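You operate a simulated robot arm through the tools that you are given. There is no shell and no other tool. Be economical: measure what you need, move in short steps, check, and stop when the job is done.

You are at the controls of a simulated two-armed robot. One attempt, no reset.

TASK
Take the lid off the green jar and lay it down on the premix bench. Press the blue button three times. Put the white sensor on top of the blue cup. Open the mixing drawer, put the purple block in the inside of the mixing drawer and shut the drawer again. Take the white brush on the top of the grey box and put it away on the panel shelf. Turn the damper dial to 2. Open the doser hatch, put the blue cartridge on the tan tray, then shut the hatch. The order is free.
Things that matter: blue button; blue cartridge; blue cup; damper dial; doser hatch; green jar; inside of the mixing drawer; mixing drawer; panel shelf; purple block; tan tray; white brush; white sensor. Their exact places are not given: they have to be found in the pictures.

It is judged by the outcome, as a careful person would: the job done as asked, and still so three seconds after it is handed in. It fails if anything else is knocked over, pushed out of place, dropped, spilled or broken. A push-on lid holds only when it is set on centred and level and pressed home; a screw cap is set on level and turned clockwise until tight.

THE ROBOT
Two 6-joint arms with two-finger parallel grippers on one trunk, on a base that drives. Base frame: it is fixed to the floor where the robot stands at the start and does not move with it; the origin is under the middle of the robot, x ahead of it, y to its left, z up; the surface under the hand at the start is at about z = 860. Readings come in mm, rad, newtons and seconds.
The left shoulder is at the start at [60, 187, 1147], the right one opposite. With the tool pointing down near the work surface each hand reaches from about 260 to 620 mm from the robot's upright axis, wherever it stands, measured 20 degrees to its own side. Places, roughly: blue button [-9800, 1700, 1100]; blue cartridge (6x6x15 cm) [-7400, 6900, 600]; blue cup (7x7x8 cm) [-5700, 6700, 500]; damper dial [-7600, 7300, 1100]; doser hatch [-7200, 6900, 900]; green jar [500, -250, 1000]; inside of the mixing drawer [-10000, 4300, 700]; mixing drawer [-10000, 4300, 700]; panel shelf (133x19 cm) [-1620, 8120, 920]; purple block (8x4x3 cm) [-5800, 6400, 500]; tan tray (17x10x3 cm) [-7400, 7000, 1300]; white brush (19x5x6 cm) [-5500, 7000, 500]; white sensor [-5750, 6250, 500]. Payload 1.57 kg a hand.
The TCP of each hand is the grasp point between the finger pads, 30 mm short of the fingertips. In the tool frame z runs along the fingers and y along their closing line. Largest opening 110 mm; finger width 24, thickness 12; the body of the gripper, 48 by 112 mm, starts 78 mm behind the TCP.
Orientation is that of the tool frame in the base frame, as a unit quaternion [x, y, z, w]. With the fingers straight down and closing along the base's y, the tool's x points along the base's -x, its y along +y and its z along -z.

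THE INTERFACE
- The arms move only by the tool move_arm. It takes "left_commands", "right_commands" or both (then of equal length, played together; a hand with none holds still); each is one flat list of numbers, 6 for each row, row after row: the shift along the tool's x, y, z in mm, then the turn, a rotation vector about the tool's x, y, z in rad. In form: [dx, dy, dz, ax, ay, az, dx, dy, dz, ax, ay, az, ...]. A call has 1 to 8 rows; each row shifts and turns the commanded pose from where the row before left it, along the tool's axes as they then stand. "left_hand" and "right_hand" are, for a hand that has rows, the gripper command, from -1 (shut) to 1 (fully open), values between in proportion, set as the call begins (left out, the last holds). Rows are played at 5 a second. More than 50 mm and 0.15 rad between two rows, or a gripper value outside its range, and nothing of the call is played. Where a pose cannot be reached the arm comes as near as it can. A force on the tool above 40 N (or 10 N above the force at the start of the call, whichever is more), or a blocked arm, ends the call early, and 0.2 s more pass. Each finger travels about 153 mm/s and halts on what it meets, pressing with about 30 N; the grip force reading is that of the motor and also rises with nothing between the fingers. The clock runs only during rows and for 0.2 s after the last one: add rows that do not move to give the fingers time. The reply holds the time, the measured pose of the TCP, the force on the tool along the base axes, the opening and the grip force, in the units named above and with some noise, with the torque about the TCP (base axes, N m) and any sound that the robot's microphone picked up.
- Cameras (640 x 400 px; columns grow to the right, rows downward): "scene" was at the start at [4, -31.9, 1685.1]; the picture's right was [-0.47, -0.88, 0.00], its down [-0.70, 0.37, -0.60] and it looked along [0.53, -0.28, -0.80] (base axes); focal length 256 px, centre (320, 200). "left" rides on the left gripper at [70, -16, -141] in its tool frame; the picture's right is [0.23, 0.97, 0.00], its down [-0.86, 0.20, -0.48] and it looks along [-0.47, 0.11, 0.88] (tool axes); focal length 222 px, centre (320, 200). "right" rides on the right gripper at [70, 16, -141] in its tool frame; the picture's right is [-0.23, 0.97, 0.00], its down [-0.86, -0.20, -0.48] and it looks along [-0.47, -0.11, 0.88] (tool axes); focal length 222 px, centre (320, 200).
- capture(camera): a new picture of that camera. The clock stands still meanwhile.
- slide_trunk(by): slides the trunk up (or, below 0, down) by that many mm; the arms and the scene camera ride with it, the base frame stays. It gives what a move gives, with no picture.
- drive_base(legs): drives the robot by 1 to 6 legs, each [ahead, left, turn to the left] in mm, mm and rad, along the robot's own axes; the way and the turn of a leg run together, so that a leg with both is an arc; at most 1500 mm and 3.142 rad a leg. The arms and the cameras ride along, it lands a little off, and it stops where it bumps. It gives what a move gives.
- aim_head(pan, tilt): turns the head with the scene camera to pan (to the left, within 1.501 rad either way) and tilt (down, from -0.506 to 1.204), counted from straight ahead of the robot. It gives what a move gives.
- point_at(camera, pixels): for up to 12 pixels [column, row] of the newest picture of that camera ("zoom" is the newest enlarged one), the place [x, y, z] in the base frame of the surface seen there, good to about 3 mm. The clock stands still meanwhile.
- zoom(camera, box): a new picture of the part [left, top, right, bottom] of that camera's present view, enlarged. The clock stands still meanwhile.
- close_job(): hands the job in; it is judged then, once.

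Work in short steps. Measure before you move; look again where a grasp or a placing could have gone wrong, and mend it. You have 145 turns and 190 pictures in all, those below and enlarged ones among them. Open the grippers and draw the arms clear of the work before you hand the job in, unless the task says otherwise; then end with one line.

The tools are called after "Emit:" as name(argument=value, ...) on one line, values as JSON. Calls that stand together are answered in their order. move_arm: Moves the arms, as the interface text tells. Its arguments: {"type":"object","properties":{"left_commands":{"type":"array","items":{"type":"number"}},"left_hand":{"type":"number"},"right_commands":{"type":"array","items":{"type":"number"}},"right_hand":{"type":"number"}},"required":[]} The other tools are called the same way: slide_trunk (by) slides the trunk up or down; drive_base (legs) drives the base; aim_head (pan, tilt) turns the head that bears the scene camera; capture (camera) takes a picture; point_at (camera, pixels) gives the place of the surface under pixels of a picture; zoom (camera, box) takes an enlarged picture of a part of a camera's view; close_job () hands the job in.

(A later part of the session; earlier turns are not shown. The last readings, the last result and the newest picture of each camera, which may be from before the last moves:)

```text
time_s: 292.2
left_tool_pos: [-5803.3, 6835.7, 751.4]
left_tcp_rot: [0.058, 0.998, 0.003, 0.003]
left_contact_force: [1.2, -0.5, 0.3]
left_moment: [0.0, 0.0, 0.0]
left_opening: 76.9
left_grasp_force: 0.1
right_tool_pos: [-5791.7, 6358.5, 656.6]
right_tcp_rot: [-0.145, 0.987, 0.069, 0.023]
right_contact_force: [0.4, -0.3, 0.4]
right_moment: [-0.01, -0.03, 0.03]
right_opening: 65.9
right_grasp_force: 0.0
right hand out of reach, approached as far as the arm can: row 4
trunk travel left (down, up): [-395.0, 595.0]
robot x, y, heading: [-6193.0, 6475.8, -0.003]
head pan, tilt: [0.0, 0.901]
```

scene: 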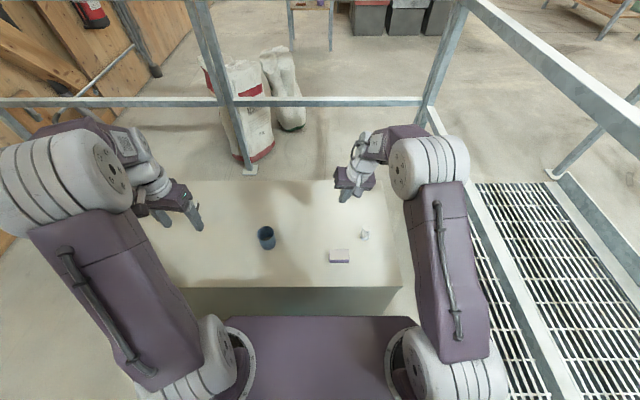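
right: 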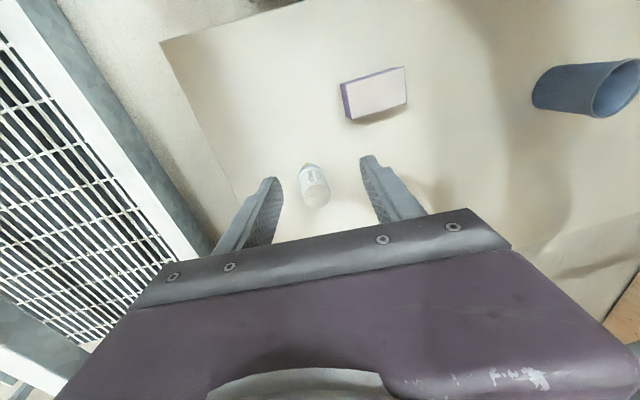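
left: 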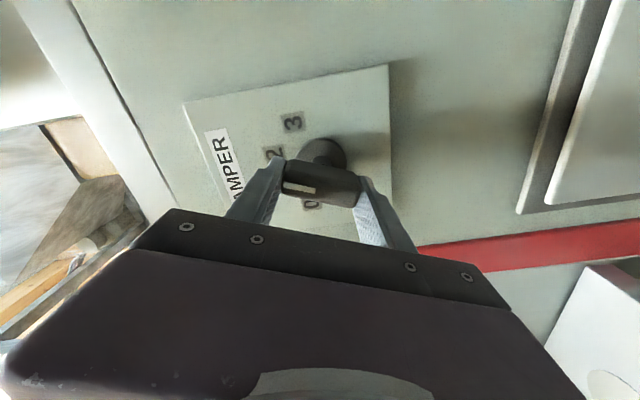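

The right wrist sits at a joint limit; the left hand is clean, so it takes the sensor. I shift the base 230 mm right and bring the left hand over the sensor.

Emit:
drive_base(legs=[[0, -230, 0]])

Emit:
move_arm(left_commands=[0, 0, 0, 0, 0, -0.116, -16.5, -43, 0, 0, 0, 0, -16.5, -43, 0, 0, 0, 0, -16.5, -43, 0, 0, 0, 0, -16.5, -43, 0, 0, 0, 0, -16.5, -43, 0, 0, 0, 0, -16.5, -43, 0, 0, 0, 0, -16.5, -42, 0, 0, 0, 0], left_hand=0.1)

Emit:
capture(camera="left")

```text
time_s: 294.0
left_tool_pos: [-5804.1, 6606.4, 752.8]
left_tcp_rot: [0.058, 0.998, 0.004, 0.002]
left_contact_force: [0.2, 0.3, 0.2]
left_moment: [0.0, 0.04, -0.03]
left_opening: 77.1
left_grasp_force: 0.1
right_tool_pos: [-5791.5, 6126.1, 657.5]
right_tcp_rot: [-0.145, 0.987, 0.069, 0.023]
right_contact_force: [-1.1, 0.3, -0.4]
right_moment: [0.0, -0.01, 0.03]
right_opening: 65.9
right_grasp_force: 0.0
trunk travel left (down, up): [-395.0, 595.0]
robot x, y, heading: [-6190.8, 6245.4, -0.001]
head pan, tilt: [0.0, 0.901]
```

```text
time_s: 295.8
left_tool_pos: [-5687.1, 6305.9, 750.2]
left_tcp_rot: [0.0, 1.0, 0.005, 0.003]
left_contact_force: [-0.6, -0.5, 0.8]
left_moment: [0.02, -0.02, 0.0]
left_opening: 60.6
left_grasp_force: 0.1
right_tool_pos: [-5792.0, 6128.4, 656.5]
right_tcp_rot: [-0.144, 0.987, 0.07, 0.023]
right_contact_force: [-0.5, 0.3, 0.9]
right_moment: [0.05, 0.02, -0.02]
right_opening: 65.8
right_grasp_force: 0.1
trunk travel left (down, up): [-395.0, 595.0]
robot x, y, heading: [-6189.3, 6243.7, -0.003]
head pan, tilt: [0.0, 0.901]
```

```text
58 pictures are left
```

left: 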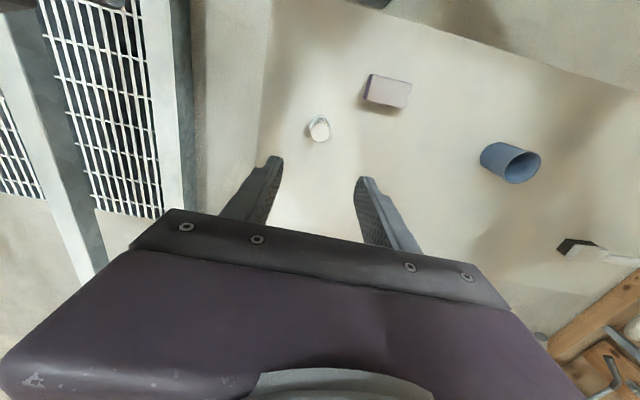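

Emit:
point_at(camera="left", pixels=[[319, 129], [311, 129], [327, 129], [319, 122], [319, 137]])

Emit:
move_arm(left_commands=[0, 0, 45, 0, 0, 0, 0, 0, 45, 0, 0, 0, 0, 0, 45, 0, 0, 0, 0, 0, 0, 0, 0, 0])

Emit:
capture(camera="left")

```text
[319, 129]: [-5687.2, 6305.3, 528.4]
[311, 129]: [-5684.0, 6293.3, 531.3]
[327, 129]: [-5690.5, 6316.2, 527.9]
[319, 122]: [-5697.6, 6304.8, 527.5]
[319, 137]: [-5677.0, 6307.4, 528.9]
```

```text
time_s: 296.8
left_tool_pos: [-5688.6, 6308.6, 614.7]
left_tcp_rot: [0.0, 1.0, 0.004, 0.003]
left_contact_force: [-1.0, -0.8, -0.3]
left_moment: [-0.04, 0.01, 0.02]
left_opening: 60.3
left_grasp_force: 0.1
right_tool_pos: [-5791.6, 6127.4, 656.7]
right_tcp_rot: [-0.145, 0.987, 0.068, 0.023]
right_contact_force: [-0.5, 0.6, 0.7]
right_moment: [0.02, -0.02, 0.04]
right_opening: 66.2
right_grasp_force: 0.0
trunk travel left (down, up): [-395.0, 595.0]
robot x, y, heading: [-6187.9, 6246.7, -0.005]
head pan, tilt: [0.0, 0.901]
```

```text
57 pictures are left
```

left: 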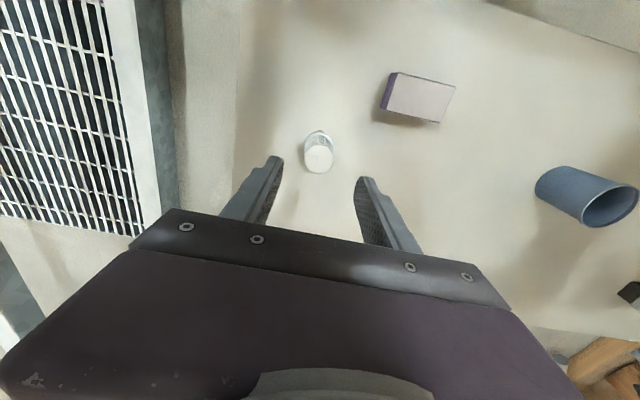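

Aligned on (−5687,6305). Descend to z≈515, close and lift.

Emit:
move_arm(left_commands=[0, -2, 45, 0, 0, 0, 0, 0, 40, 0, 0, 0, 0, 0, 15, 0, 0, 0, 0, 0, 0, 0, 0, 0])

Emit:
move_arm(left_commands=[0, 0, 0, 0, 0, 0, 0, 0, 0, 0, 0, 0, 0, 0, 0, 0, 0, 0, 0, 0, -30, 0, 0, 0, 0, 0, -45, 0, 0, 0, 0, 0, -45, 0, 0, 0, 0, 0, -30, 0, 0, 0, 0, 0, 0, 0, 0, 0], left_hand=-1)

Emit:
capture(camera="left")

```text
time_s: 297.8
left_tool_pos: [-5687.5, 6306.8, 515.2]
left_tcp_rot: [-0.001, 1.0, 0.004, 0.004]
left_contact_force: [-0.2, 0.6, 0.3]
left_moment: [0.01, -0.02, 0.02]
left_opening: 60.7
left_grasp_force: 0.0
right_tool_pos: [-5790.7, 6128.9, 655.8]
right_tcp_rot: [-0.145, 0.987, 0.069, 0.024]
right_contact_force: [0.3, -0.1, 0.3]
right_moment: [0.01, 0.01, 0.01]
right_opening: 66.0
right_grasp_force: 0.1
trunk travel left (down, up): [-395.0, 595.0]
robot x, y, heading: [-6191.3, 6244.9, -0.006]
head pan, tilt: [0.0, 0.901]
```

```text
time_s: 299.6
left_tool_pos: [-5688.4, 6304.6, 665.6]
left_tcp_rot: [-0.001, 1.0, 0.004, 0.003]
left_contact_force: [-0.5, 0.6, -1.1]
left_moment: [0.02, 0.02, -0.01]
left_opening: 30.7
left_grasp_force: 30.2
right_tool_pos: [-5791.4, 6127.9, 656.8]
right_tcp_rot: [-0.146, 0.987, 0.069, 0.022]
right_contact_force: [-0.1, -0.4, 0.9]
right_moment: [0.0, 0.01, 0.01]
right_opening: 66.0
right_grasp_force: 0.0
trunk travel left (down, up): [-395.0, 595.0]
robot x, y, heading: [-6189.7, 6245.2, -0.001]
head pan, tilt: [0.0, 0.901]
```

```text
56 pictures are left
```

left: 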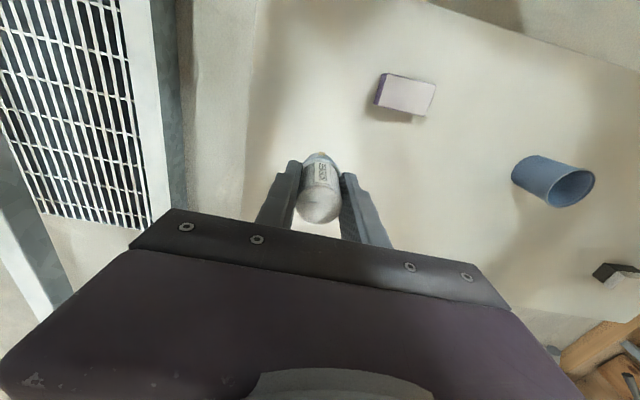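

The sensor is held. I drive so that the cup lies ahead of the left shoulder, then pitch the hand to horizontal in free air.

Emit:
drive_base(legs=[[-96, 186, 0]])

Emit:
move_arm(left_commands=[-10, 0, 0, 0, -0.15, 0, -10, 0, 0, 0, -0.15, 0, -10, 0, 0, 0, -0.15, 0, -5, 0, 5, 0, -0.15, 0, 0, 0, 5, 0, -0.15, 0, 0, 0, 5, 0, -0.15, 0, 0, 0, 5, 0, -0.15, 0, 0, 0, 5, 0, -0.15, 0])

Emit:
move_arm(left_commands=[0, 0, 0, 0, -0.13, 0, 0, 0, 0, 0, -0.13, 0, 0, 0, 0, 0, -0.111, 0])

Emit:
capture(camera="scene")

```text
time_s: 301.2
left_tool_pos: [-5785.8, 6492.9, 665.2]
left_tcp_rot: [0.0, 1.0, 0.004, 0.002]
left_contact_force: [0.4, -0.2, -1.3]
left_moment: [-0.01, 0.0, 0.0]
left_opening: 31.0
left_grasp_force: 30.5
right_tool_pos: [-5889.1, 6315.5, 657.1]
right_tcp_rot: [-0.144, 0.987, 0.068, 0.023]
right_contact_force: [0.9, -0.1, 0.8]
right_moment: [0.0, -0.02, 0.0]
right_opening: 65.8
right_grasp_force: 0.0
trunk travel left (down, up): [-395.0, 595.0]
robot x, y, heading: [-6288.5, 6434.1, -0.005]
head pan, tilt: [0.0, 0.901]
```

```text
time_s: 303.0
left_tool_pos: [-5724.8, 6496.2, 661.2]
left_tcp_rot: [0.004, 0.845, 0.031, 0.535]
left_contact_force: [0.1, -0.2, -1.6]
left_moment: [0.02, 0.04, 0.0]
left_opening: 30.8
left_grasp_force: 30.1
left hand out of reach, approached as far as the arm can: row 4, 5, 8
right_tool_pos: [-5887.7, 6314.4, 655.9]
right_tcp_rot: [-0.145, 0.987, 0.07, 0.023]
right_contact_force: [0.5, 0.0, 0.5]
right_moment: [0.0, 0.04, -0.01]
right_opening: 66.1
right_grasp_force: 0.2
trunk travel left (down, up): [-395.0, 595.0]
robot x, y, heading: [-6286.4, 6433.8, 0.002]
head pan, tilt: [0.0, 0.901]
```

```text
time_s: 303.8
left_tool_pos: [-5680.0, 6461.5, 684.3]
left_tcp_rot: [0.009, 0.73, 0.028, 0.683]
left_contact_force: [0.1, 0.6, -0.7]
left_moment: [0.02, 0.02, -0.01]
left_opening: 30.7
left_grasp_force: 30.0
left hand out of reach, approached as far as the arm can: row 1, 2, 3
right_tool_pos: [-5889.5, 6314.3, 656.6]
right_tcp_rot: [-0.145, 0.987, 0.069, 0.023]
right_contact_force: [-0.5, -0.6, -0.3]
right_moment: [0.02, -0.01, 0.01]
right_opening: 65.9
right_grasp_force: 0.0
trunk travel left (down, up): [-395.0, 595.0]
robot x, y, heading: [-6287.4, 6435.6, -0.003]
head pan, tilt: [0.0, 0.901]
```

```text
55 pictures are left
```

scene: 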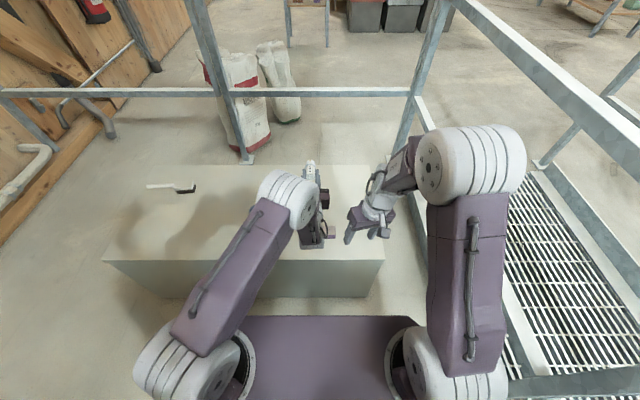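

The tool is within 4° of horizontal. I move over the cup by base (−46,+207) and view from the left camera.

Emit:
drive_base(legs=[[-50, 207, 0]])

Emit:
capture(camera="left")

Emit:
capture(camera="scene")

```text
time_s: 305.5
left_tool_pos: [-5729.1, 6672.6, 683.5]
left_tcp_rot: [0.007, 0.731, 0.03, 0.682]
left_contact_force: [-0.3, 0.0, -1.9]
left_moment: [-0.03, 0.03, -0.02]
left_opening: 30.4
left_grasp_force: 30.2
right_tool_pos: [-5938.7, 6523.4, 656.9]
right_tcp_rot: [-0.145, 0.987, 0.068, 0.023]
right_contact_force: [0.5, 0.0, 0.3]
right_moment: [0.01, 0.0, 0.0]
right_opening: 65.9
right_grasp_force: 0.1
trunk travel left (down, up): [-395.0, 595.0]
robot x, y, heading: [-6334.7, 6640.8, -0.006]
head pan, tilt: [0.0, 0.901]
```

```text
54 pictures are left
```

left: 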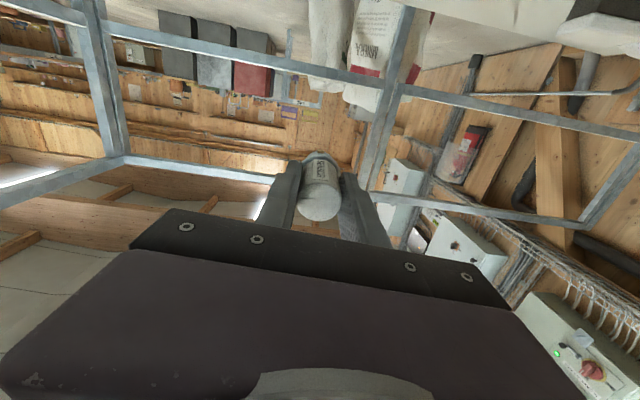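

```text
53 pictures are left
```

scene: 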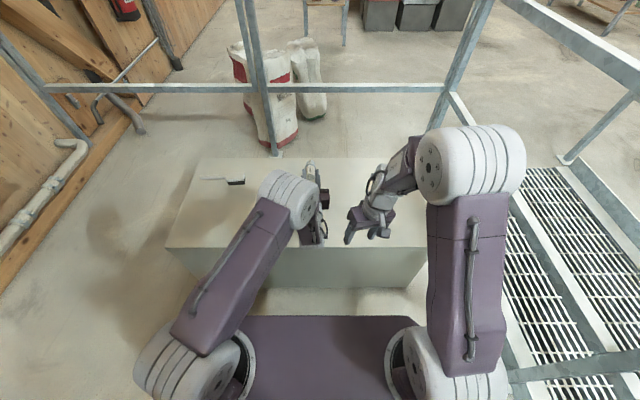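

The cup is hidden under the arm; look with the right camera.

Emit:
capture(camera="right")

```text
52 pictures are left
```

right: 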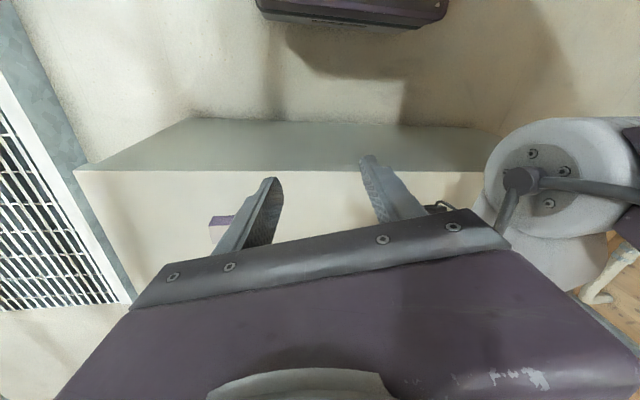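

I lower the trunk by 125 mm, shifting the hand 5 mm to the right.

Emit:
move_arm(left_commands=[0, -5, 0, 0, 0, 0, 0, 0, 0, 0, 0, 0])

Emit:
slide_trunk(by=-125)

Emit:
aim_head(pan=0.3, tilt=0.85)

Emit:
zoom(camera="scene", box=[250, 120, 450, 245])

Emit:
capture(camera="left")

```text
time_s: 306.1
left_tool_pos: [-5728.4, 6667.2, 683.7]
left_tcp_rot: [0.008, 0.731, 0.03, 0.682]
left_contact_force: [-0.1, -1.0, -1.3]
left_moment: [0.02, 0.07, -0.01]
left_opening: 30.4
left_grasp_force: 29.9
right_tool_pos: [-5937.5, 6523.3, 656.7]
right_tcp_rot: [-0.144, 0.987, 0.068, 0.024]
right_contact_force: [-1.3, 0.1, 0.2]
right_moment: [0.01, 0.02, 0.03]
right_opening: 65.9
right_grasp_force: 0.1
trunk travel left (down, up): [-395.0, 595.0]
robot x, y, heading: [-6338.3, 6642.3, -0.007]
head pan, tilt: [0.0, 0.901]
```

```text
time_s: 307.6
left_tool_pos: [-5728.4, 6667.3, 559.1]
left_tcp_rot: [0.008, 0.731, 0.03, 0.682]
left_contact_force: [0.2, 0.0, -1.4]
left_moment: [-0.03, 0.04, -0.01]
left_opening: 30.3
left_grasp_force: 29.7
right_tool_pos: [-5938.5, 6523.7, 531.3]
right_tcp_rot: [-0.144, 0.987, 0.068, 0.024]
right_contact_force: [-0.4, -0.8, 0.0]
right_moment: [0.05, 0.01, 0.01]
right_opening: 66.0
right_grasp_force: 0.1
trunk travel left (down, up): [-270.0, 720.0]
robot x, y, heading: [-6336.6, 6644.2, -0.002]
head pan, tilt: [0.0, 0.901]
```

```text
time_s: 308.4
left_tool_pos: [-5728.5, 6666.8, 559.1]
left_tcp_rot: [0.008, 0.731, 0.03, 0.682]
left_contact_force: [0.2, -0.2, -1.3]
left_moment: [0.03, 0.04, -0.02]
left_opening: 30.6
left_grasp_force: 30.0
right_tool_pos: [-5938.4, 6523.5, 531.1]
right_tcp_rot: [-0.145, 0.987, 0.069, 0.023]
right_contact_force: [0.0, 0.0, 0.4]
right_moment: [-0.03, 0.0, -0.04]
right_opening: 66.0
right_grasp_force: 0.1
trunk travel left (down, up): [-270.0, 720.0]
robot x, y, heading: [-6337.3, 6642.8, -0.001]
head pan, tilt: [0.3, 0.85]
```

```text
3.20 times, centred on (350, 182) of scene
```

zoom: 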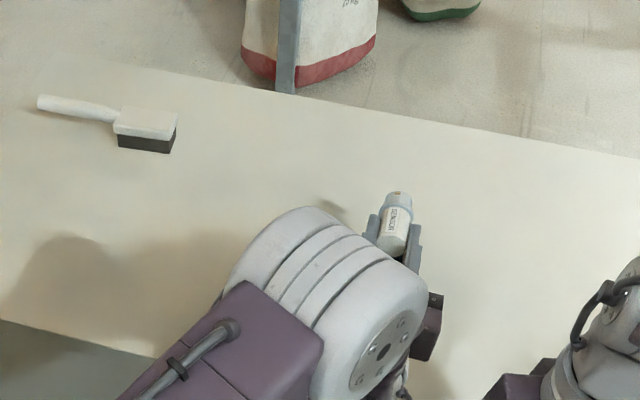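

```text
50 pictures are left
```

left: 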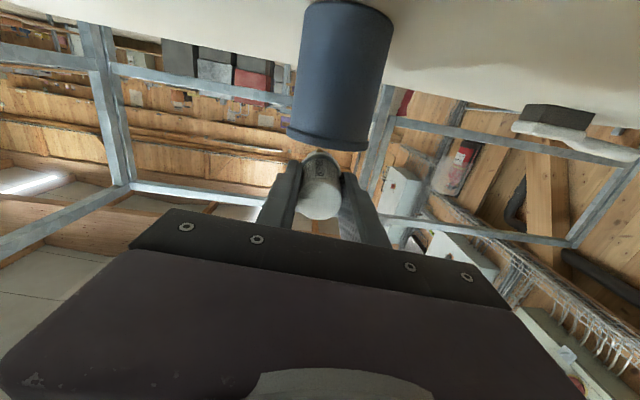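

The cup's rim is seen just below the sensor. Measure the rim's edges.

Emit:
point_at(camera="left", pixels=[[292, 132], [330, 140], [362, 143], [305, 40], [345, 60], [385, 50]])

```text
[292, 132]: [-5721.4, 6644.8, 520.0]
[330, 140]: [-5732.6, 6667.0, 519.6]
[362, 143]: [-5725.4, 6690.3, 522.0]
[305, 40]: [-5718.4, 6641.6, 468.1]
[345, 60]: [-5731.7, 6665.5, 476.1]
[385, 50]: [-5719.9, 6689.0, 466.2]
```

Cup centre (−5698,6668). Go 5 mm forward and lower in 3 mm steps until contact.

Emit:
move_arm(left_commands=[0, 0, 5, 0, 0, 0, 4, 0, 0, 0, 0, 0, 3, 0, 0, 0, 0, 0, 3, 0, 0, 0, 0, 0, 0, 0, 0, 0, 0, 0])

Emit:
zoom(camera="left", box=[240, 80, 420, 230])

```text
time_s: 309.6
left_tool_pos: [-5725.2, 6667.8, 548.3]
left_tcp_rot: [0.007, 0.73, 0.03, 0.682]
left_contact_force: [0.1, 0.1, -0.9]
left_moment: [0.0, 0.06, 0.0]
left_opening: 30.3
left_grasp_force: 30.5
right_tool_pos: [-5938.1, 6523.5, 531.7]
right_tcp_rot: [-0.144, 0.987, 0.069, 0.024]
right_contact_force: [0.0, -0.2, -1.1]
right_moment: [-0.01, -0.02, 0.01]
right_opening: 66.2
right_grasp_force: 0.1
trunk travel left (down, up): [-270.0, 720.0]
robot x, y, heading: [-6336.1, 6644.6, -0.002]
head pan, tilt: [0.3, 0.85]
```

```text
2.67 times, centred on (330, 155) of left
```

zoom: 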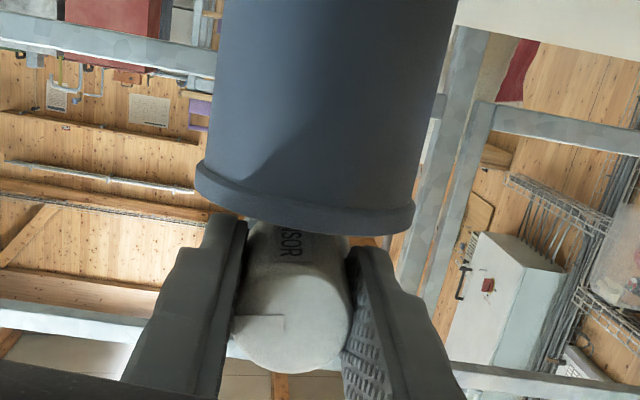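

Emit:
move_arm(left_commands=[1.5, 0, 0, 0, 0, 0, 1.5, 0, 0, 0, 0, 0, 1, 0, 0, 0, 0, 0, 0, 0, 0, 0, 0, 0])

Emit:
zoom(camera="left", box=[240, 80, 420, 230])

```text
time_s: 310.6
left_tool_pos: [-5724.9, 6667.7, 543.8]
left_tcp_rot: [0.008, 0.73, 0.029, 0.683]
left_contact_force: [-0.1, -0.3, 2.6]
left_moment: [0.0, -0.1, 0.05]
left_opening: 30.3
left_grasp_force: 30.0
right_tool_pos: [-5939.3, 6524.3, 531.9]
right_tcp_rot: [-0.145, 0.987, 0.069, 0.024]
right_contact_force: [0.2, 0.4, 0.1]
right_moment: [0.01, -0.05, 0.02]
right_opening: 66.0
right_grasp_force: 0.0
trunk travel left (down, up): [-270.0, 720.0]
robot x, y, heading: [-6341.2, 6641.4, -0.004]
head pan, tilt: [0.3, 0.85]
```

```text
2.67 times, centred on (330, 155) of left
```

zoom: 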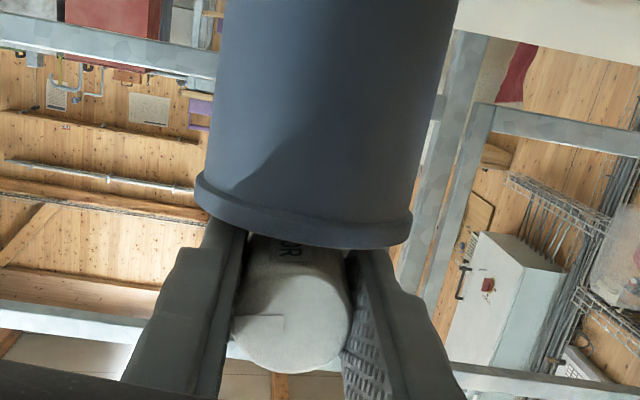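

Contact is made. Lower 0.7 mm more, open, and withdraw straight back.

Emit:
move_arm(left_commands=[0.7, 0, 0, 0, 0, 0, 0, 0, 0, 0, 0, 0])

Emit:
move_arm(left_commands=[0, 0, 0, 0, 0, 0, 0, 0, 0, 0, 0, 0, 0, 0, 0, 0, 0, 0], left_hand=-0.2)

Emit:
drive_base(legs=[[-120, 0, 0]])

Emit:
zoom(camera="left", box=[200, 60, 440, 230])

```text
time_s: 311.2
left_tool_pos: [-5724.6, 6667.7, 543.8]
left_tcp_rot: [0.008, 0.73, 0.03, 0.683]
left_contact_force: [-0.1, -0.6, 5.7]
left_moment: [0.03, -0.27, 0.03]
left_opening: 30.1
left_grasp_force: 30.8
right_tool_pos: [-5938.9, 6524.0, 532.2]
right_tcp_rot: [-0.145, 0.987, 0.069, 0.024]
right_contact_force: [0.5, 0.5, -1.1]
right_moment: [0.0, -0.01, -0.01]
right_opening: 65.9
right_grasp_force: 0.1
trunk travel left (down, up): [-270.0, 720.0]
robot x, y, heading: [-6340.1, 6643.1, -0.003]
head pan, tilt: [0.3, 0.85]
```

```text
time_s: 312.0
left_tool_pos: [-5726.4, 6667.4, 543.1]
left_tcp_rot: [0.008, 0.731, 0.03, 0.682]
left_contact_force: [0.0, -0.5, -0.1]
left_moment: [0.02, 0.0, -0.01]
left_opening: 43.9
left_grasp_force: 0.0
right_tool_pos: [-5938.9, 6523.1, 531.8]
right_tcp_rot: [-0.144, 0.987, 0.069, 0.024]
right_contact_force: [-0.1, 0.4, -0.3]
right_moment: [-0.02, 0.0, 0.0]
right_opening: 66.0
right_grasp_force: 0.0
trunk travel left (down, up): [-270.0, 720.0]
robot x, y, heading: [-6335.4, 6643.4, -0.005]
head pan, tilt: [0.3, 0.85]
```

```text
time_s: 313.3
left_tool_pos: [-5845.6, 6667.1, 543.3]
left_tcp_rot: [0.009, 0.731, 0.03, 0.682]
left_contact_force: [-0.6, 0.2, 0.4]
left_moment: [-0.02, 0.02, 0.0]
left_opening: 43.9
left_grasp_force: 0.1
right_tool_pos: [-6058.1, 6523.7, 532.6]
right_tcp_rot: [-0.144, 0.987, 0.069, 0.024]
right_contact_force: [0.5, 0.6, -0.3]
right_moment: [0.04, 0.0, -0.02]
right_opening: 65.9
right_grasp_force: 0.0
trunk travel left (down, up): [-270.0, 720.0]
robot x, y, heading: [-6456.4, 6645.5, -0.003]
head pan, tilt: [0.3, 0.85]
```

```text
2.35 times, centred on (320, 145) of left
```

zoom: 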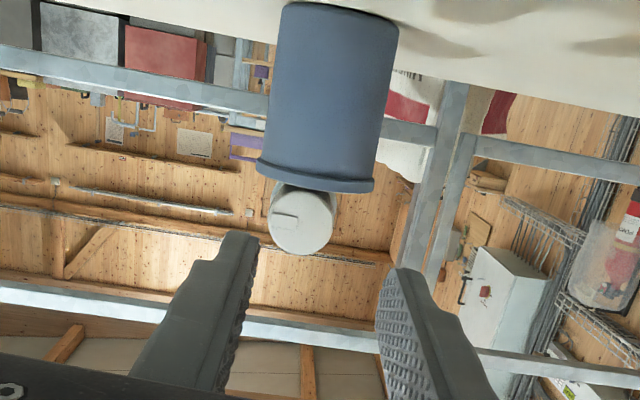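

The sensor lies across the cup's rim. Few turns remain, so I batch: raise the trunk, un-pitch the left hand, yaw both hands, and go to a stance where left reaches the brush and right the block.

Emit:
slide_trunk(by=170)

Emit:
move_arm(left_commands=[0, 0, -15, 0, 0.15, 0, 0, 0, -10, 0, 0.15, 0, 0, 10, -10, 0, 0.15, 0, 0, 10, 0, 0, 0.15, 0, 10, 20, 0, 0, 0.15, 0, 10, 30, 0, 0, 0.15, 0, 10, 30, 0, 0, 0.15, 0, 10, 30, 0, 0, 0.15, 0], left_hand=0.6, right_commands=[0, 0, 0, 0, 0, 0.1, 0, 0, 0, 0, 0, 0.1, 0, 0, 0, 0, 0, 0.09, 0, 0, 0, 0, 0, 0, 0, 0, 0, 0, 0, 0, 0, 0, 0, 0, 0, 0, 0, 0, 0, 0, 0, 0, 0, 0, 0, 0, 0, 0], right_hand=1)

Emit:
move_arm(left_commands=[10, 40, 0, 0, 0.15, 0, 10, 40, 0, 0, 0.15, 0, 0, 40, 0, -0.06, 0, 0, 0, 0, 0, 0, 0, -0.15, 0, 0, 0, 0, 0, -0.15, 0, 0, 0, 0, 0, -0.15, 0, 0, 0, 0, 0, -0.15, 0, 0, 0, 0, 0, -0.15])

Emit:
move_arm(left_commands=[0, 0, 0, 0, 0, -0.15, 0, 0, 0, 0, 0, -0.15, 0, 0, 0, 0, 0, -0.15, 0, 0, 0, 0, 0, -0.15, 0, 0, 0, 0, 0, -0.15, 0, 0, 0, 0, 0, -0.07])

Emit:
drive_base(legs=[[316, 105, 0]])

Emit:
capture(camera="left")

Emit:
capture(camera="right")

Emit:
capture(camera="scene")

```text
time_s: 315.2
left_tool_pos: [-5844.6, 6668.0, 713.5]
left_tcp_rot: [0.008, 0.731, 0.03, 0.682]
left_contact_force: [1.1, 0.6, -0.1]
left_moment: [-0.02, 0.01, 0.0]
left_opening: 44.2
left_grasp_force: 0.0
right_tool_pos: [-6057.6, 6524.3, 701.3]
right_tcp_rot: [-0.144, 0.987, 0.068, 0.024]
right_contact_force: [0.8, 0.0, -1.3]
right_moment: [-0.01, 0.02, -0.01]
right_opening: 66.0
right_grasp_force: 0.0
trunk travel left (down, up): [-440.0, 550.0]
robot x, y, heading: [-6455.8, 6644.8, -0.001]
head pan, tilt: [0.3, 0.85]
```

```text
time_s: 317.0
left_tool_pos: [-5913.5, 6797.3, 703.2]
left_tcp_rot: [-0.011, 0.988, 0.029, 0.15]
left_contact_force: [0.1, 0.2, 0.3]
left_moment: [-0.01, -0.01, 0.02]
left_opening: 88.1
left_grasp_force: 0.0
right_tool_pos: [-6058.4, 6524.3, 702.3]
right_tcp_rot: [0.0, 0.997, 0.071, 0.013]
right_contact_force: [-0.3, 0.6, 0.4]
right_moment: [-0.02, 0.04, 0.0]
right_opening: 110.1
right_grasp_force: 0.2
trunk travel left (down, up): [-440.0, 550.0]
robot x, y, heading: [-6455.7, 6641.2, -0.005]
head pan, tilt: [0.3, 0.85]
```

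```text
time_s: 318.8
left_tool_pos: [-5936.8, 6916.0, 705.1]
left_tcp_rot: [-0.381, 0.923, 0.054, 0.022]
left_contact_force: [0.1, 0.9, -0.2]
left_moment: [0.0, 0.0, -0.02]
left_opening: 88.1
left_grasp_force: 0.1
right_tool_pos: [-6057.8, 6523.7, 701.8]
right_tcp_rot: [0.0, 0.997, 0.071, 0.013]
right_contact_force: [-0.6, 0.3, 0.4]
right_moment: [-0.01, 0.0, -0.01]
right_opening: 109.9
right_grasp_force: 0.1
trunk travel left (down, up): [-440.0, 550.0]
robot x, y, heading: [-6457.6, 6645.4, -0.006]
head pan, tilt: [0.3, 0.85]
```

```text
time_s: 320.2
left_tool_pos: [-5936.4, 6915.4, 703.7]
left_tcp_rot: [0.717, -0.695, -0.04, -0.042]
left_contact_force: [0.4, -0.3, 0.8]
left_moment: [0.02, 0.03, 0.02]
left_opening: 87.8
left_grasp_force: 0.0
right_tool_pos: [-6058.9, 6524.1, 702.7]
right_tcp_rot: [0.0, 0.997, 0.072, 0.012]
right_contact_force: [-0.3, 0.8, -0.8]
right_moment: [-0.01, -0.03, 0.01]
right_opening: 110.1
right_grasp_force: 0.1
trunk travel left (down, up): [-440.0, 550.0]
robot x, y, heading: [-6457.4, 6643.5, -0.007]
head pan, tilt: [0.3, 0.85]
```

```text
time_s: 322.4
left_tool_pos: [-5620.7, 7019.8, 704.3]
left_tcp_rot: [0.715, -0.697, -0.041, -0.041]
left_contact_force: [-0.5, 0.1, 0.2]
left_moment: [-0.01, 0.0, 0.03]
left_opening: 88.0
left_grasp_force: 0.1
right_tool_pos: [-5743.2, 6628.7, 701.9]
right_tcp_rot: [0.0, 0.997, 0.071, 0.012]
right_contact_force: [-0.4, -0.1, 0.2]
right_moment: [0.0, 0.0, 0.02]
right_opening: 110.1
right_grasp_force: 0.0
trunk travel left (down, up): [-440.0, 550.0]
robot x, y, heading: [-6143.6, 6748.5, -0.001]
head pan, tilt: [0.3, 0.85]
```

```text
46 pictures are left
```

left: 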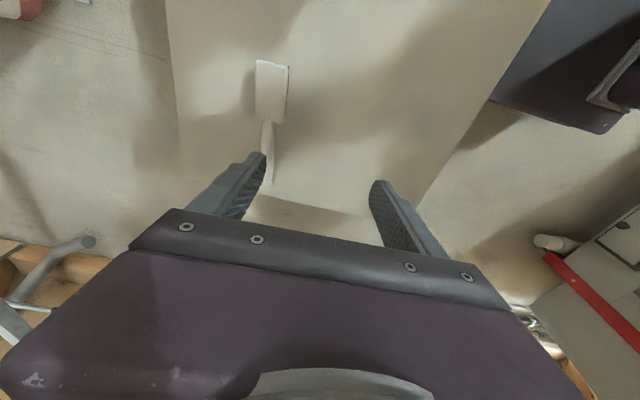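

```text
45 pictures are left
```

right: 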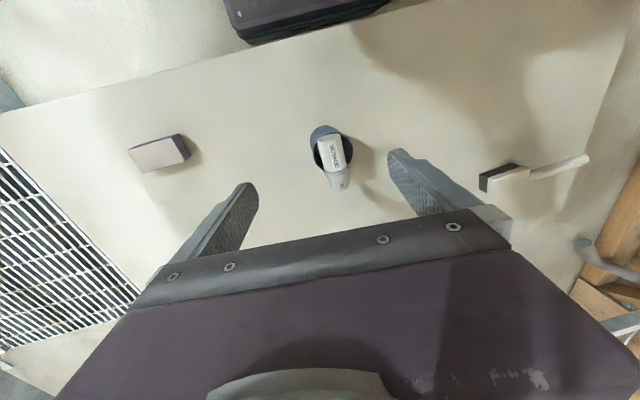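

```text
44 pictures are left
```

scene: 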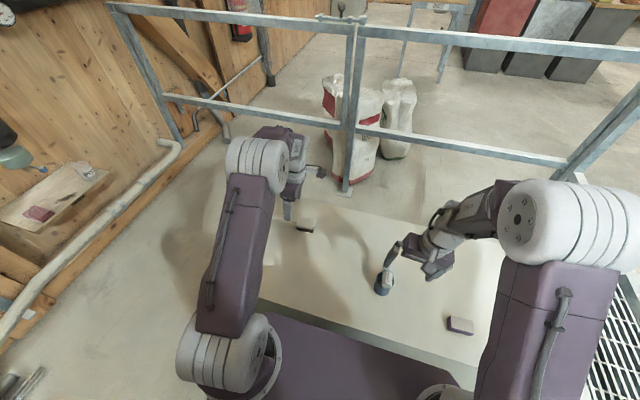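

The yaw worked. Measure the brush (left picture) and the block (right picture).

Emit:
point_at(camera="left", pixels=[[272, 65], [272, 90], [270, 115], [258, 90], [287, 90], [268, 130], [268, 160], [271, 180]])

Emit:
point_at(camera="right", pixels=[[158, 155], [133, 155], [180, 148], [155, 143], [162, 167], [187, 145], [335, 155], [340, 180]])

```text
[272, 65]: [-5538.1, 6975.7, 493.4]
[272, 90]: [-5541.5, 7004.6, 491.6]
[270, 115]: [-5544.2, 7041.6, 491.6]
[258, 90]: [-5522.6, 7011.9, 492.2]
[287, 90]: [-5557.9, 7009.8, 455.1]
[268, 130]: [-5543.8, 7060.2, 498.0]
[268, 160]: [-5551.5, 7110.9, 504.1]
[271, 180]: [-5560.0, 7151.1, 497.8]
```

```text
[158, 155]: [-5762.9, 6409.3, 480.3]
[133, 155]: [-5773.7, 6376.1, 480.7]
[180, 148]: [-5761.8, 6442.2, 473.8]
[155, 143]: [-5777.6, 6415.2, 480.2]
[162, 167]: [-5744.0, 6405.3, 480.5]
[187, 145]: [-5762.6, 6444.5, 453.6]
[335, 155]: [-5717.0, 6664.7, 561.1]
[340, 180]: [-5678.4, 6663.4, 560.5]
```

Brush head centre (−5540,7008), top 492; block centre (−5762,6409), top 480. I drive 40 mm closer, then grasp both in sequence and lift.

Emit:
drive_base(legs=[[40, 0, 0]])

Emit:
move_arm(left_commands=[5, -14, 0, 0, 0.116, 0, 5, -14, 0, 0, 0, 0, 4, -13, 0, 0, 0, 0, 0, 0, 45, 0, 0, 0, 0, 0, 45, 0, 0, 0, 0, 0, 45, 0, 0, 0], right_commands=[11.8, -43.6, -6.2, 0, 0, 0, 11.8, -43.6, -6.2, 0, 0, 0, 11.8, -43.6, -6.2, 0, 0, 0, 11.8, -43.6, -6.2, 0, 0, 0, 11.8, -43.6, -6.2, 0, 0, 0, 0, -12, 83.2, 0, 0, 0])

Emit:
capture(camera="left")

Emit:
capture(camera="right")

```text
time_s: 323.3
left_tool_pos: [-5580.7, 7021.1, 703.9]
left_tcp_rot: [0.715, -0.696, -0.042, -0.042]
left_contact_force: [0.6, -0.5, -1.4]
left_moment: [0.01, 0.01, -0.01]
left_opening: 87.9
left_grasp_force: 0.0
right_tool_pos: [-5702.1, 6628.1, 703.0]
right_tcp_rot: [-0.001, 0.997, 0.072, 0.012]
right_contact_force: [0.0, 0.2, 0.9]
right_moment: [0.01, 0.04, 0.01]
right_opening: 109.7
right_grasp_force: 0.0
trunk travel left (down, up): [-440.0, 550.0]
robot x, y, heading: [-6097.7, 6747.5, -0.004]
head pan, tilt: [0.3, 0.85]
```

```text
refused: row 6 steps farther than a row can; nothing moved
```

```text
43 pictures are left
```

left: 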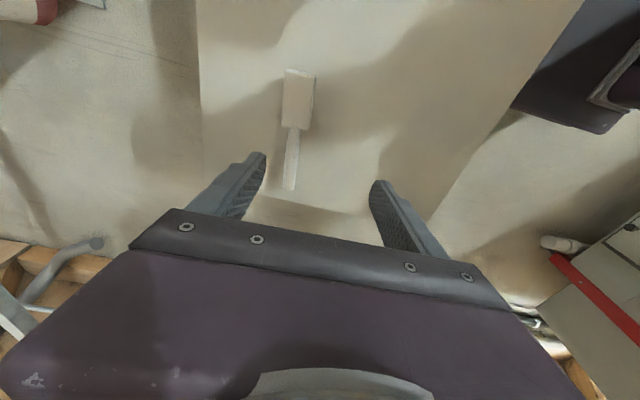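

```text
42 pictures are left
```

right: 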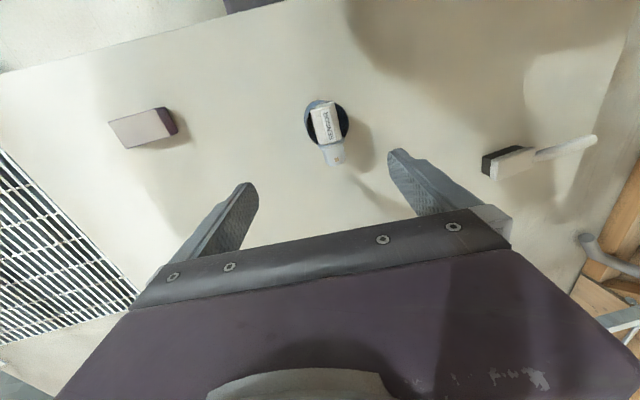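

Retry with legal rows, through grasping and lifting.

Emit:
move_arm(left_commands=[5, -14, 0, 0, 0.116, 0, 5, -14, 0, 0, 0, 0, 5, -13, 0, 0, 0, 0, 0, 0, 45, 0, 0, 0, 0, 0, 45, 0, 0, 0, 0, 0, 45, 0, 0, 0], right_commands=[12, -43.4, -6.2, 0, 0, 0, 12, -43.4, -6.2, 0, 0, 0, 12, -43.4, -6.2, 0, 0, 0, 12, -43.4, -6.2, 0, 0, 0, 12, -43.4, -6.2, 0, 0, 0, 0, -6, 42, 0, 0, 0])

Emit:
move_arm(left_commands=[0, 0, 45, 0, 0, 0, 0, 0, 36, 0, 0, 0, 0, 0, 0, 0, 0, 0, 0, 0, 0, 0, 0, 0, 0, 0, 0, 0, 0, 0], right_commands=[0, -6, 42, 0, 0, 0, 0, -6, 42, 0, 0, 0, 0, -6, 42, 0, 0, 0, 0, -6, 41, 0, 0, 0, 0, 0, 0, 0, 0, 0])

Emit:
capture(camera="left")

Emit:
capture(camera="right")

```text
time_s: 324.7
left_tool_pos: [-5538.9, 7005.8, 568.1]
left_tcp_rot: [0.716, -0.698, 0.001, 0.0]
left_contact_force: [-0.4, -1.3, 0.2]
left_moment: [0.02, 0.0, 0.0]
left_opening: 88.1
left_grasp_force: 0.0
right_tool_pos: [-5764.4, 6414.3, 650.2]
right_tcp_rot: [0.0, 0.997, 0.071, 0.011]
right_contact_force: [0.3, -0.6, 0.0]
right_moment: [-0.02, 0.03, -0.01]
right_opening: 110.0
right_grasp_force: 0.0
right hand out of reach, approached as far as the arm can: row 5
trunk travel left (down, up): [-440.0, 550.0]
robot x, y, heading: [-6098.2, 6747.8, 0.001]
head pan, tilt: [0.3, 0.85]
```

```text
time_s: 325.7
left_tool_pos: [-5540.7, 7006.1, 487.5]
left_tcp_rot: [0.716, -0.698, 0.002, 0.0]
left_contact_force: [-0.2, -1.2, -0.8]
left_moment: [0.01, -0.01, 0.01]
left_opening: 88.2
left_grasp_force: 0.0
right_tool_pos: [-5760.6, 6412.8, 489.5]
right_tcp_rot: [0.004, 0.998, 0.067, 0.016]
right_contact_force: [-7.9, 0.0, 23.1]
right_moment: [-1.38, 0.53, -0.45]
right_opening: 107.7
right_grasp_force: 0.1
trunk travel left (down, up): [-440.0, 550.0]
robot x, y, heading: [-6100.1, 6745.5, -0.002]
head pan, tilt: [0.3, 0.85]
stopped in row 5 (right hand): the force on the tool passed its limit at 95 N (the readings are from after the stop); the commanded pose is now the measured one
```

```text
41 pictures are left
```

left: 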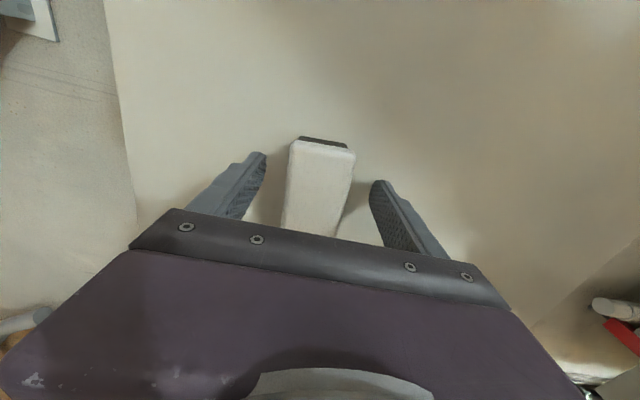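

```text
40 pictures are left
```

right: 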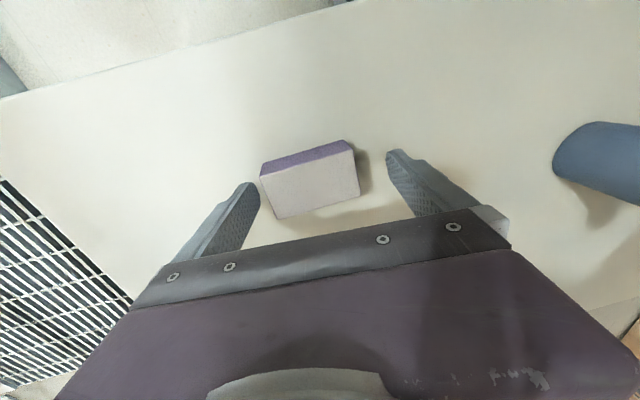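

Both objects lie between the fingers (the right fingertip touches the box; I lift it 4 mm). Close, lift, retract, raise the trunk and begin the drive out the way I came.

Emit:
move_arm(left_commands=[0, 0, 0, 0, 0, 0, 0, 0, 0, 0, 0, 0, 0, 0, 0, 0, 0, 0, 0, 0, 0, 0, 0, 0], left_hand=-1, right_commands=[0, 0, -4, 0, 0, 0, 0, 0, 0, 0, 0, 0, 0, 0, 0, 0, 0, 0, 0, 0, 0, 0, 0, 0], right_hand=-1)

Emit:
move_arm(left_commands=[0, 0, -20, 0, 0, 0, 0, 0, -40, 0, 0, 0, 0, 0, -45, 0, 0, 0, 0, 0, -45, 0, 0, 0, 0, 40, 0, 0, 0, 0, 20, 40, 0, 0, 0, 0, 20, 40, 0, 0, 0, 0, 20, 30, 0, 0, 0, 0], right_commands=[0, 0, -20, 0, 0, 0, 0, 0, -40, 0, 0, 0, 0, 0, -45, 0, 0, 0, 0, 0, -45, 0, 0, 0, 0, 0, -40, 0, 0, 0, 0, 0, -40, 0, 0, 0, 0, 40, 0, 0, 0, 0, 0, 40, 0, 0, 0, 0])

Emit:
slide_trunk(by=335)

Emit:
move_arm(left_commands=[0, 0, -45, 0, 0, 0, 0, 0, -45, 0, 0, 0, 0, 0, -40, 0, 0, 0], right_commands=[0, 30, -20, 0, 0, 0, 0, 30, -20, 0, 0, 0, 0, 0, -20, 0, 0, 0])

Emit:
capture(camera="left")

Emit:
capture(camera="right")

Emit:
drive_base(legs=[[-100, -447, 0], [-1500, 0, 0]])

```text
time_s: 326.7
left_tool_pos: [-5540.2, 7006.0, 485.8]
left_tcp_rot: [0.717, -0.697, 0.002, 0.0]
left_contact_force: [0.2, -0.4, -0.3]
left_moment: [0.06, 0.0, -0.04]
left_opening: 44.9
left_grasp_force: 30.2
right_tool_pos: [-5760.6, 6411.3, 490.6]
right_tcp_rot: [0.002, 0.998, 0.067, 0.015]
right_contact_force: [-0.7, -0.2, -0.4]
right_moment: [0.01, 0.01, -0.01]
right_opening: 71.2
right_grasp_force: 29.7
trunk travel left (down, up): [-440.0, 550.0]
robot x, y, heading: [-6109.6, 6746.0, -0.001]
head pan, tilt: [0.3, 0.85]
```

```text
time_s: 328.5
left_tool_pos: [-5689.2, 6940.6, 636.3]
left_tcp_rot: [0.717, -0.697, 0.002, 0.0]
left_contact_force: [0.1, -0.4, -1.3]
left_moment: [-0.03, 0.03, -0.01]
left_opening: 44.8
left_grasp_force: 29.7
right_tool_pos: [-5775.5, 6473.0, 709.9]
right_tcp_rot: [0.002, 0.998, 0.068, 0.015]
right_contact_force: [-0.3, 0.5, 0.3]
right_moment: [-0.02, -0.03, -0.03]
right_opening: 71.0
right_grasp_force: 30.3
right hand out of reach, approached as far as the arm can: row 5, 6
trunk travel left (down, up): [-440.0, 550.0]
robot x, y, heading: [-6103.9, 6748.8, -0.002]
head pan, tilt: [0.3, 0.85]
```

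```text
time_s: 331.8
left_tool_pos: [-5689.0, 6940.5, 971.3]
left_tcp_rot: [0.717, -0.697, 0.001, 0.0]
left_contact_force: [-0.8, 0.4, -1.8]
left_moment: [-0.04, -0.01, 0.0]
left_opening: 44.9
left_grasp_force: 29.9
right_tool_pos: [-5775.2, 6472.6, 1045.4]
right_tcp_rot: [0.003, 0.998, 0.068, 0.015]
right_contact_force: [0.3, -0.4, 0.1]
right_moment: [0.04, -0.02, 0.0]
right_opening: 70.8
right_grasp_force: 30.2
trunk travel left (down, up): [-775.0, 215.0]
robot x, y, heading: [-6103.9, 6746.5, -0.004]
head pan, tilt: [0.3, 0.85]
```

```text
time_s: 332.6
left_tool_pos: [-5690.4, 6940.5, 1102.5]
left_tcp_rot: [0.717, -0.697, 0.0, 0.0]
left_contact_force: [0.0, -0.4, -1.5]
left_moment: [0.0, 0.0, -0.02]
left_opening: 44.7
left_grasp_force: 30.4
right_tool_pos: [-5782.0, 6527.7, 1092.7]
right_tcp_rot: [0.003, 0.997, 0.08, 0.021]
right_contact_force: [0.0, 0.8, -0.8]
right_moment: [0.0, 0.0, 0.04]
right_opening: 70.9
right_grasp_force: 30.0
right hand out of reach, approached as far as the arm can: row 2, 3
trunk travel left (down, up): [-775.0, 215.0]
robot x, y, heading: [-6103.0, 6745.9, -0.006]
head pan, tilt: [0.3, 0.85]
```

```text
39 pictures are left
```

left: 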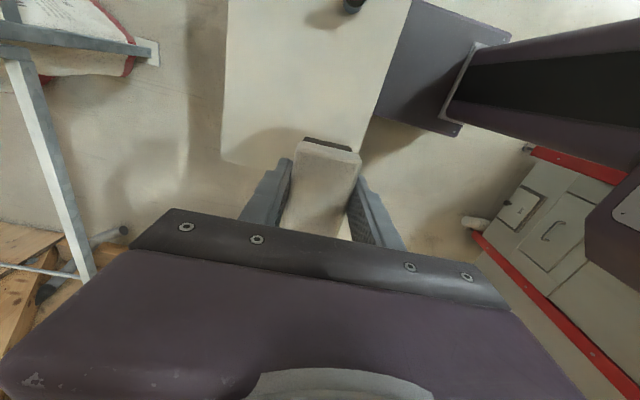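

```text
38 pictures are left
```

right: 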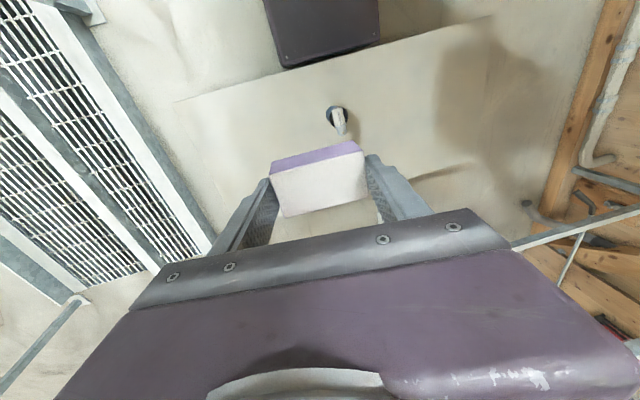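

```text
time_s: 342.4
left_tool_pos: [-7292.7, 6497.4, 1101.1]
left_tcp_rot: [0.713, -0.702, 0.002, 0.0]
left_contact_force: [-0.1, -0.3, -2.2]
left_moment: [-0.03, -0.03, -0.05]
left_opening: 44.8
left_grasp_force: 30.1
right_tool_pos: [-7390.2, 6084.9, 1093.3]
right_tcp_rot: [0.007, 0.997, 0.078, 0.021]
right_contact_force: [-0.6, -0.3, -0.6]
right_moment: [-0.01, 0.0, 0.0]
right_opening: 70.1
right_grasp_force: 30.0
trunk travel left (down, up): [-775.0, 215.0]
robot x, y, heading: [-7709.4, 6306.4, -0.011]
head pan, tilt: [0.3, 0.85]
```

Both objects are held and the sensor still lies on the cup. Drive out around the panel and on toward the north wall, then look.

Emit:
drive_base(legs=[[-380, 0, 0.011], [0, 0, -1.571], [1300, 0, 0], [1120, -212, 0], [0, 0, 1.571], [1500, 0, 0]])

Emit:
drive_base(legs=[[1500, 0, 0], [1300, 0, 0], [0, 0, 1.571], [1500, 0, 0], [1500, 0, 0], [300, 0, -1.0]])

Emit:
aim_head(pan=0, tilt=0.3)

Emit:
capture(camera="scene")

```text
time_s: 371.2
left_tool_pos: [-6391.2, 4101.7, 1102.3]
left_tcp_rot: [0.724, -0.69, 0.002, 0.0]
left_contact_force: [0.9, -0.2, -1.6]
left_moment: [-0.03, -0.01, -0.02]
left_opening: 44.7
left_grasp_force: 29.9
right_tool_pos: [-6474.6, 3688.0, 1093.3]
right_tcp_rot: [-0.006, 0.997, 0.078, 0.021]
right_contact_force: [0.4, 0.0, 0.0]
right_moment: [0.04, 0.0, -0.01]
right_opening: 68.9
right_grasp_force: 30.4
trunk travel left (down, up): [-775.0, 215.0]
robot x, y, heading: [-6799.4, 3895.2, 0.016]
head pan, tilt: [0.3, 0.85]
```

```text
time_s: 399.9
left_tool_pos: [-4282.1, 6779.8, 1099.1]
left_tcp_rot: [0.999, 0.043, 0.004, 0.001]
left_contact_force: [-1.1, 0.2, -1.7]
left_moment: [-0.08, -0.15, -0.02]
left_opening: 44.9
left_grasp_force: 29.6
right_tool_pos: [-3863.8, 6713.2, 1092.6]
right_tcp_rot: [0.722, -0.687, -0.066, 0.042]
right_contact_force: [-0.4, 1.6, -0.4]
right_moment: [-0.07, -0.09, 0.0]
right_opening: 68.9
right_grasp_force: 30.1
trunk travel left (down, up): [-775.0, 215.0]
robot x, y, heading: [-4057.6, 6378.1, 1.62]
head pan, tilt: [0.3, 0.85]
stopped in leg 5: the robot was blocked; the commanded pose is now the measured one
```

```text
time_s: 400.9
left_tool_pos: [-4275.8, 6774.3, 1102.7]
left_tcp_rot: [0.999, 0.042, 0.001, -0.001]
left_contact_force: [0.3, -0.2, -1.9]
left_moment: [0.04, -0.03, 0.0]
left_opening: 44.7
left_grasp_force: 30.1
right_tool_pos: [-3857.9, 6708.4, 1094.3]
right_tcp_rot: [0.722, -0.687, -0.07, 0.042]
right_contact_force: [-0.6, -0.1, 0.4]
right_moment: [0.03, 0.02, -0.03]
right_opening: 69.0
right_grasp_force: 30.2
trunk travel left (down, up): [-775.0, 215.0]
robot x, y, heading: [-4055.5, 6374.8, 1.618]
head pan, tilt: [0.0, 0.3]
```

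```text
37 pictures are left
```

scene: 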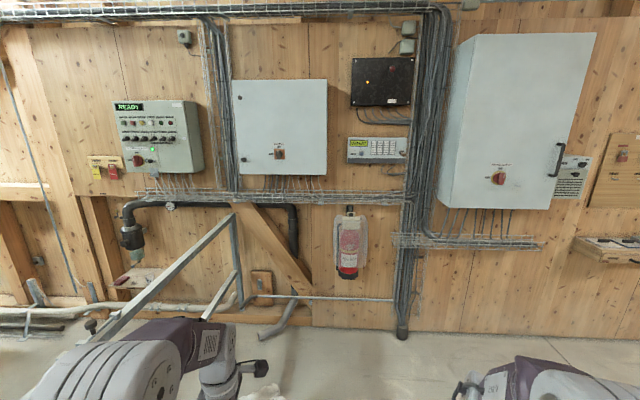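

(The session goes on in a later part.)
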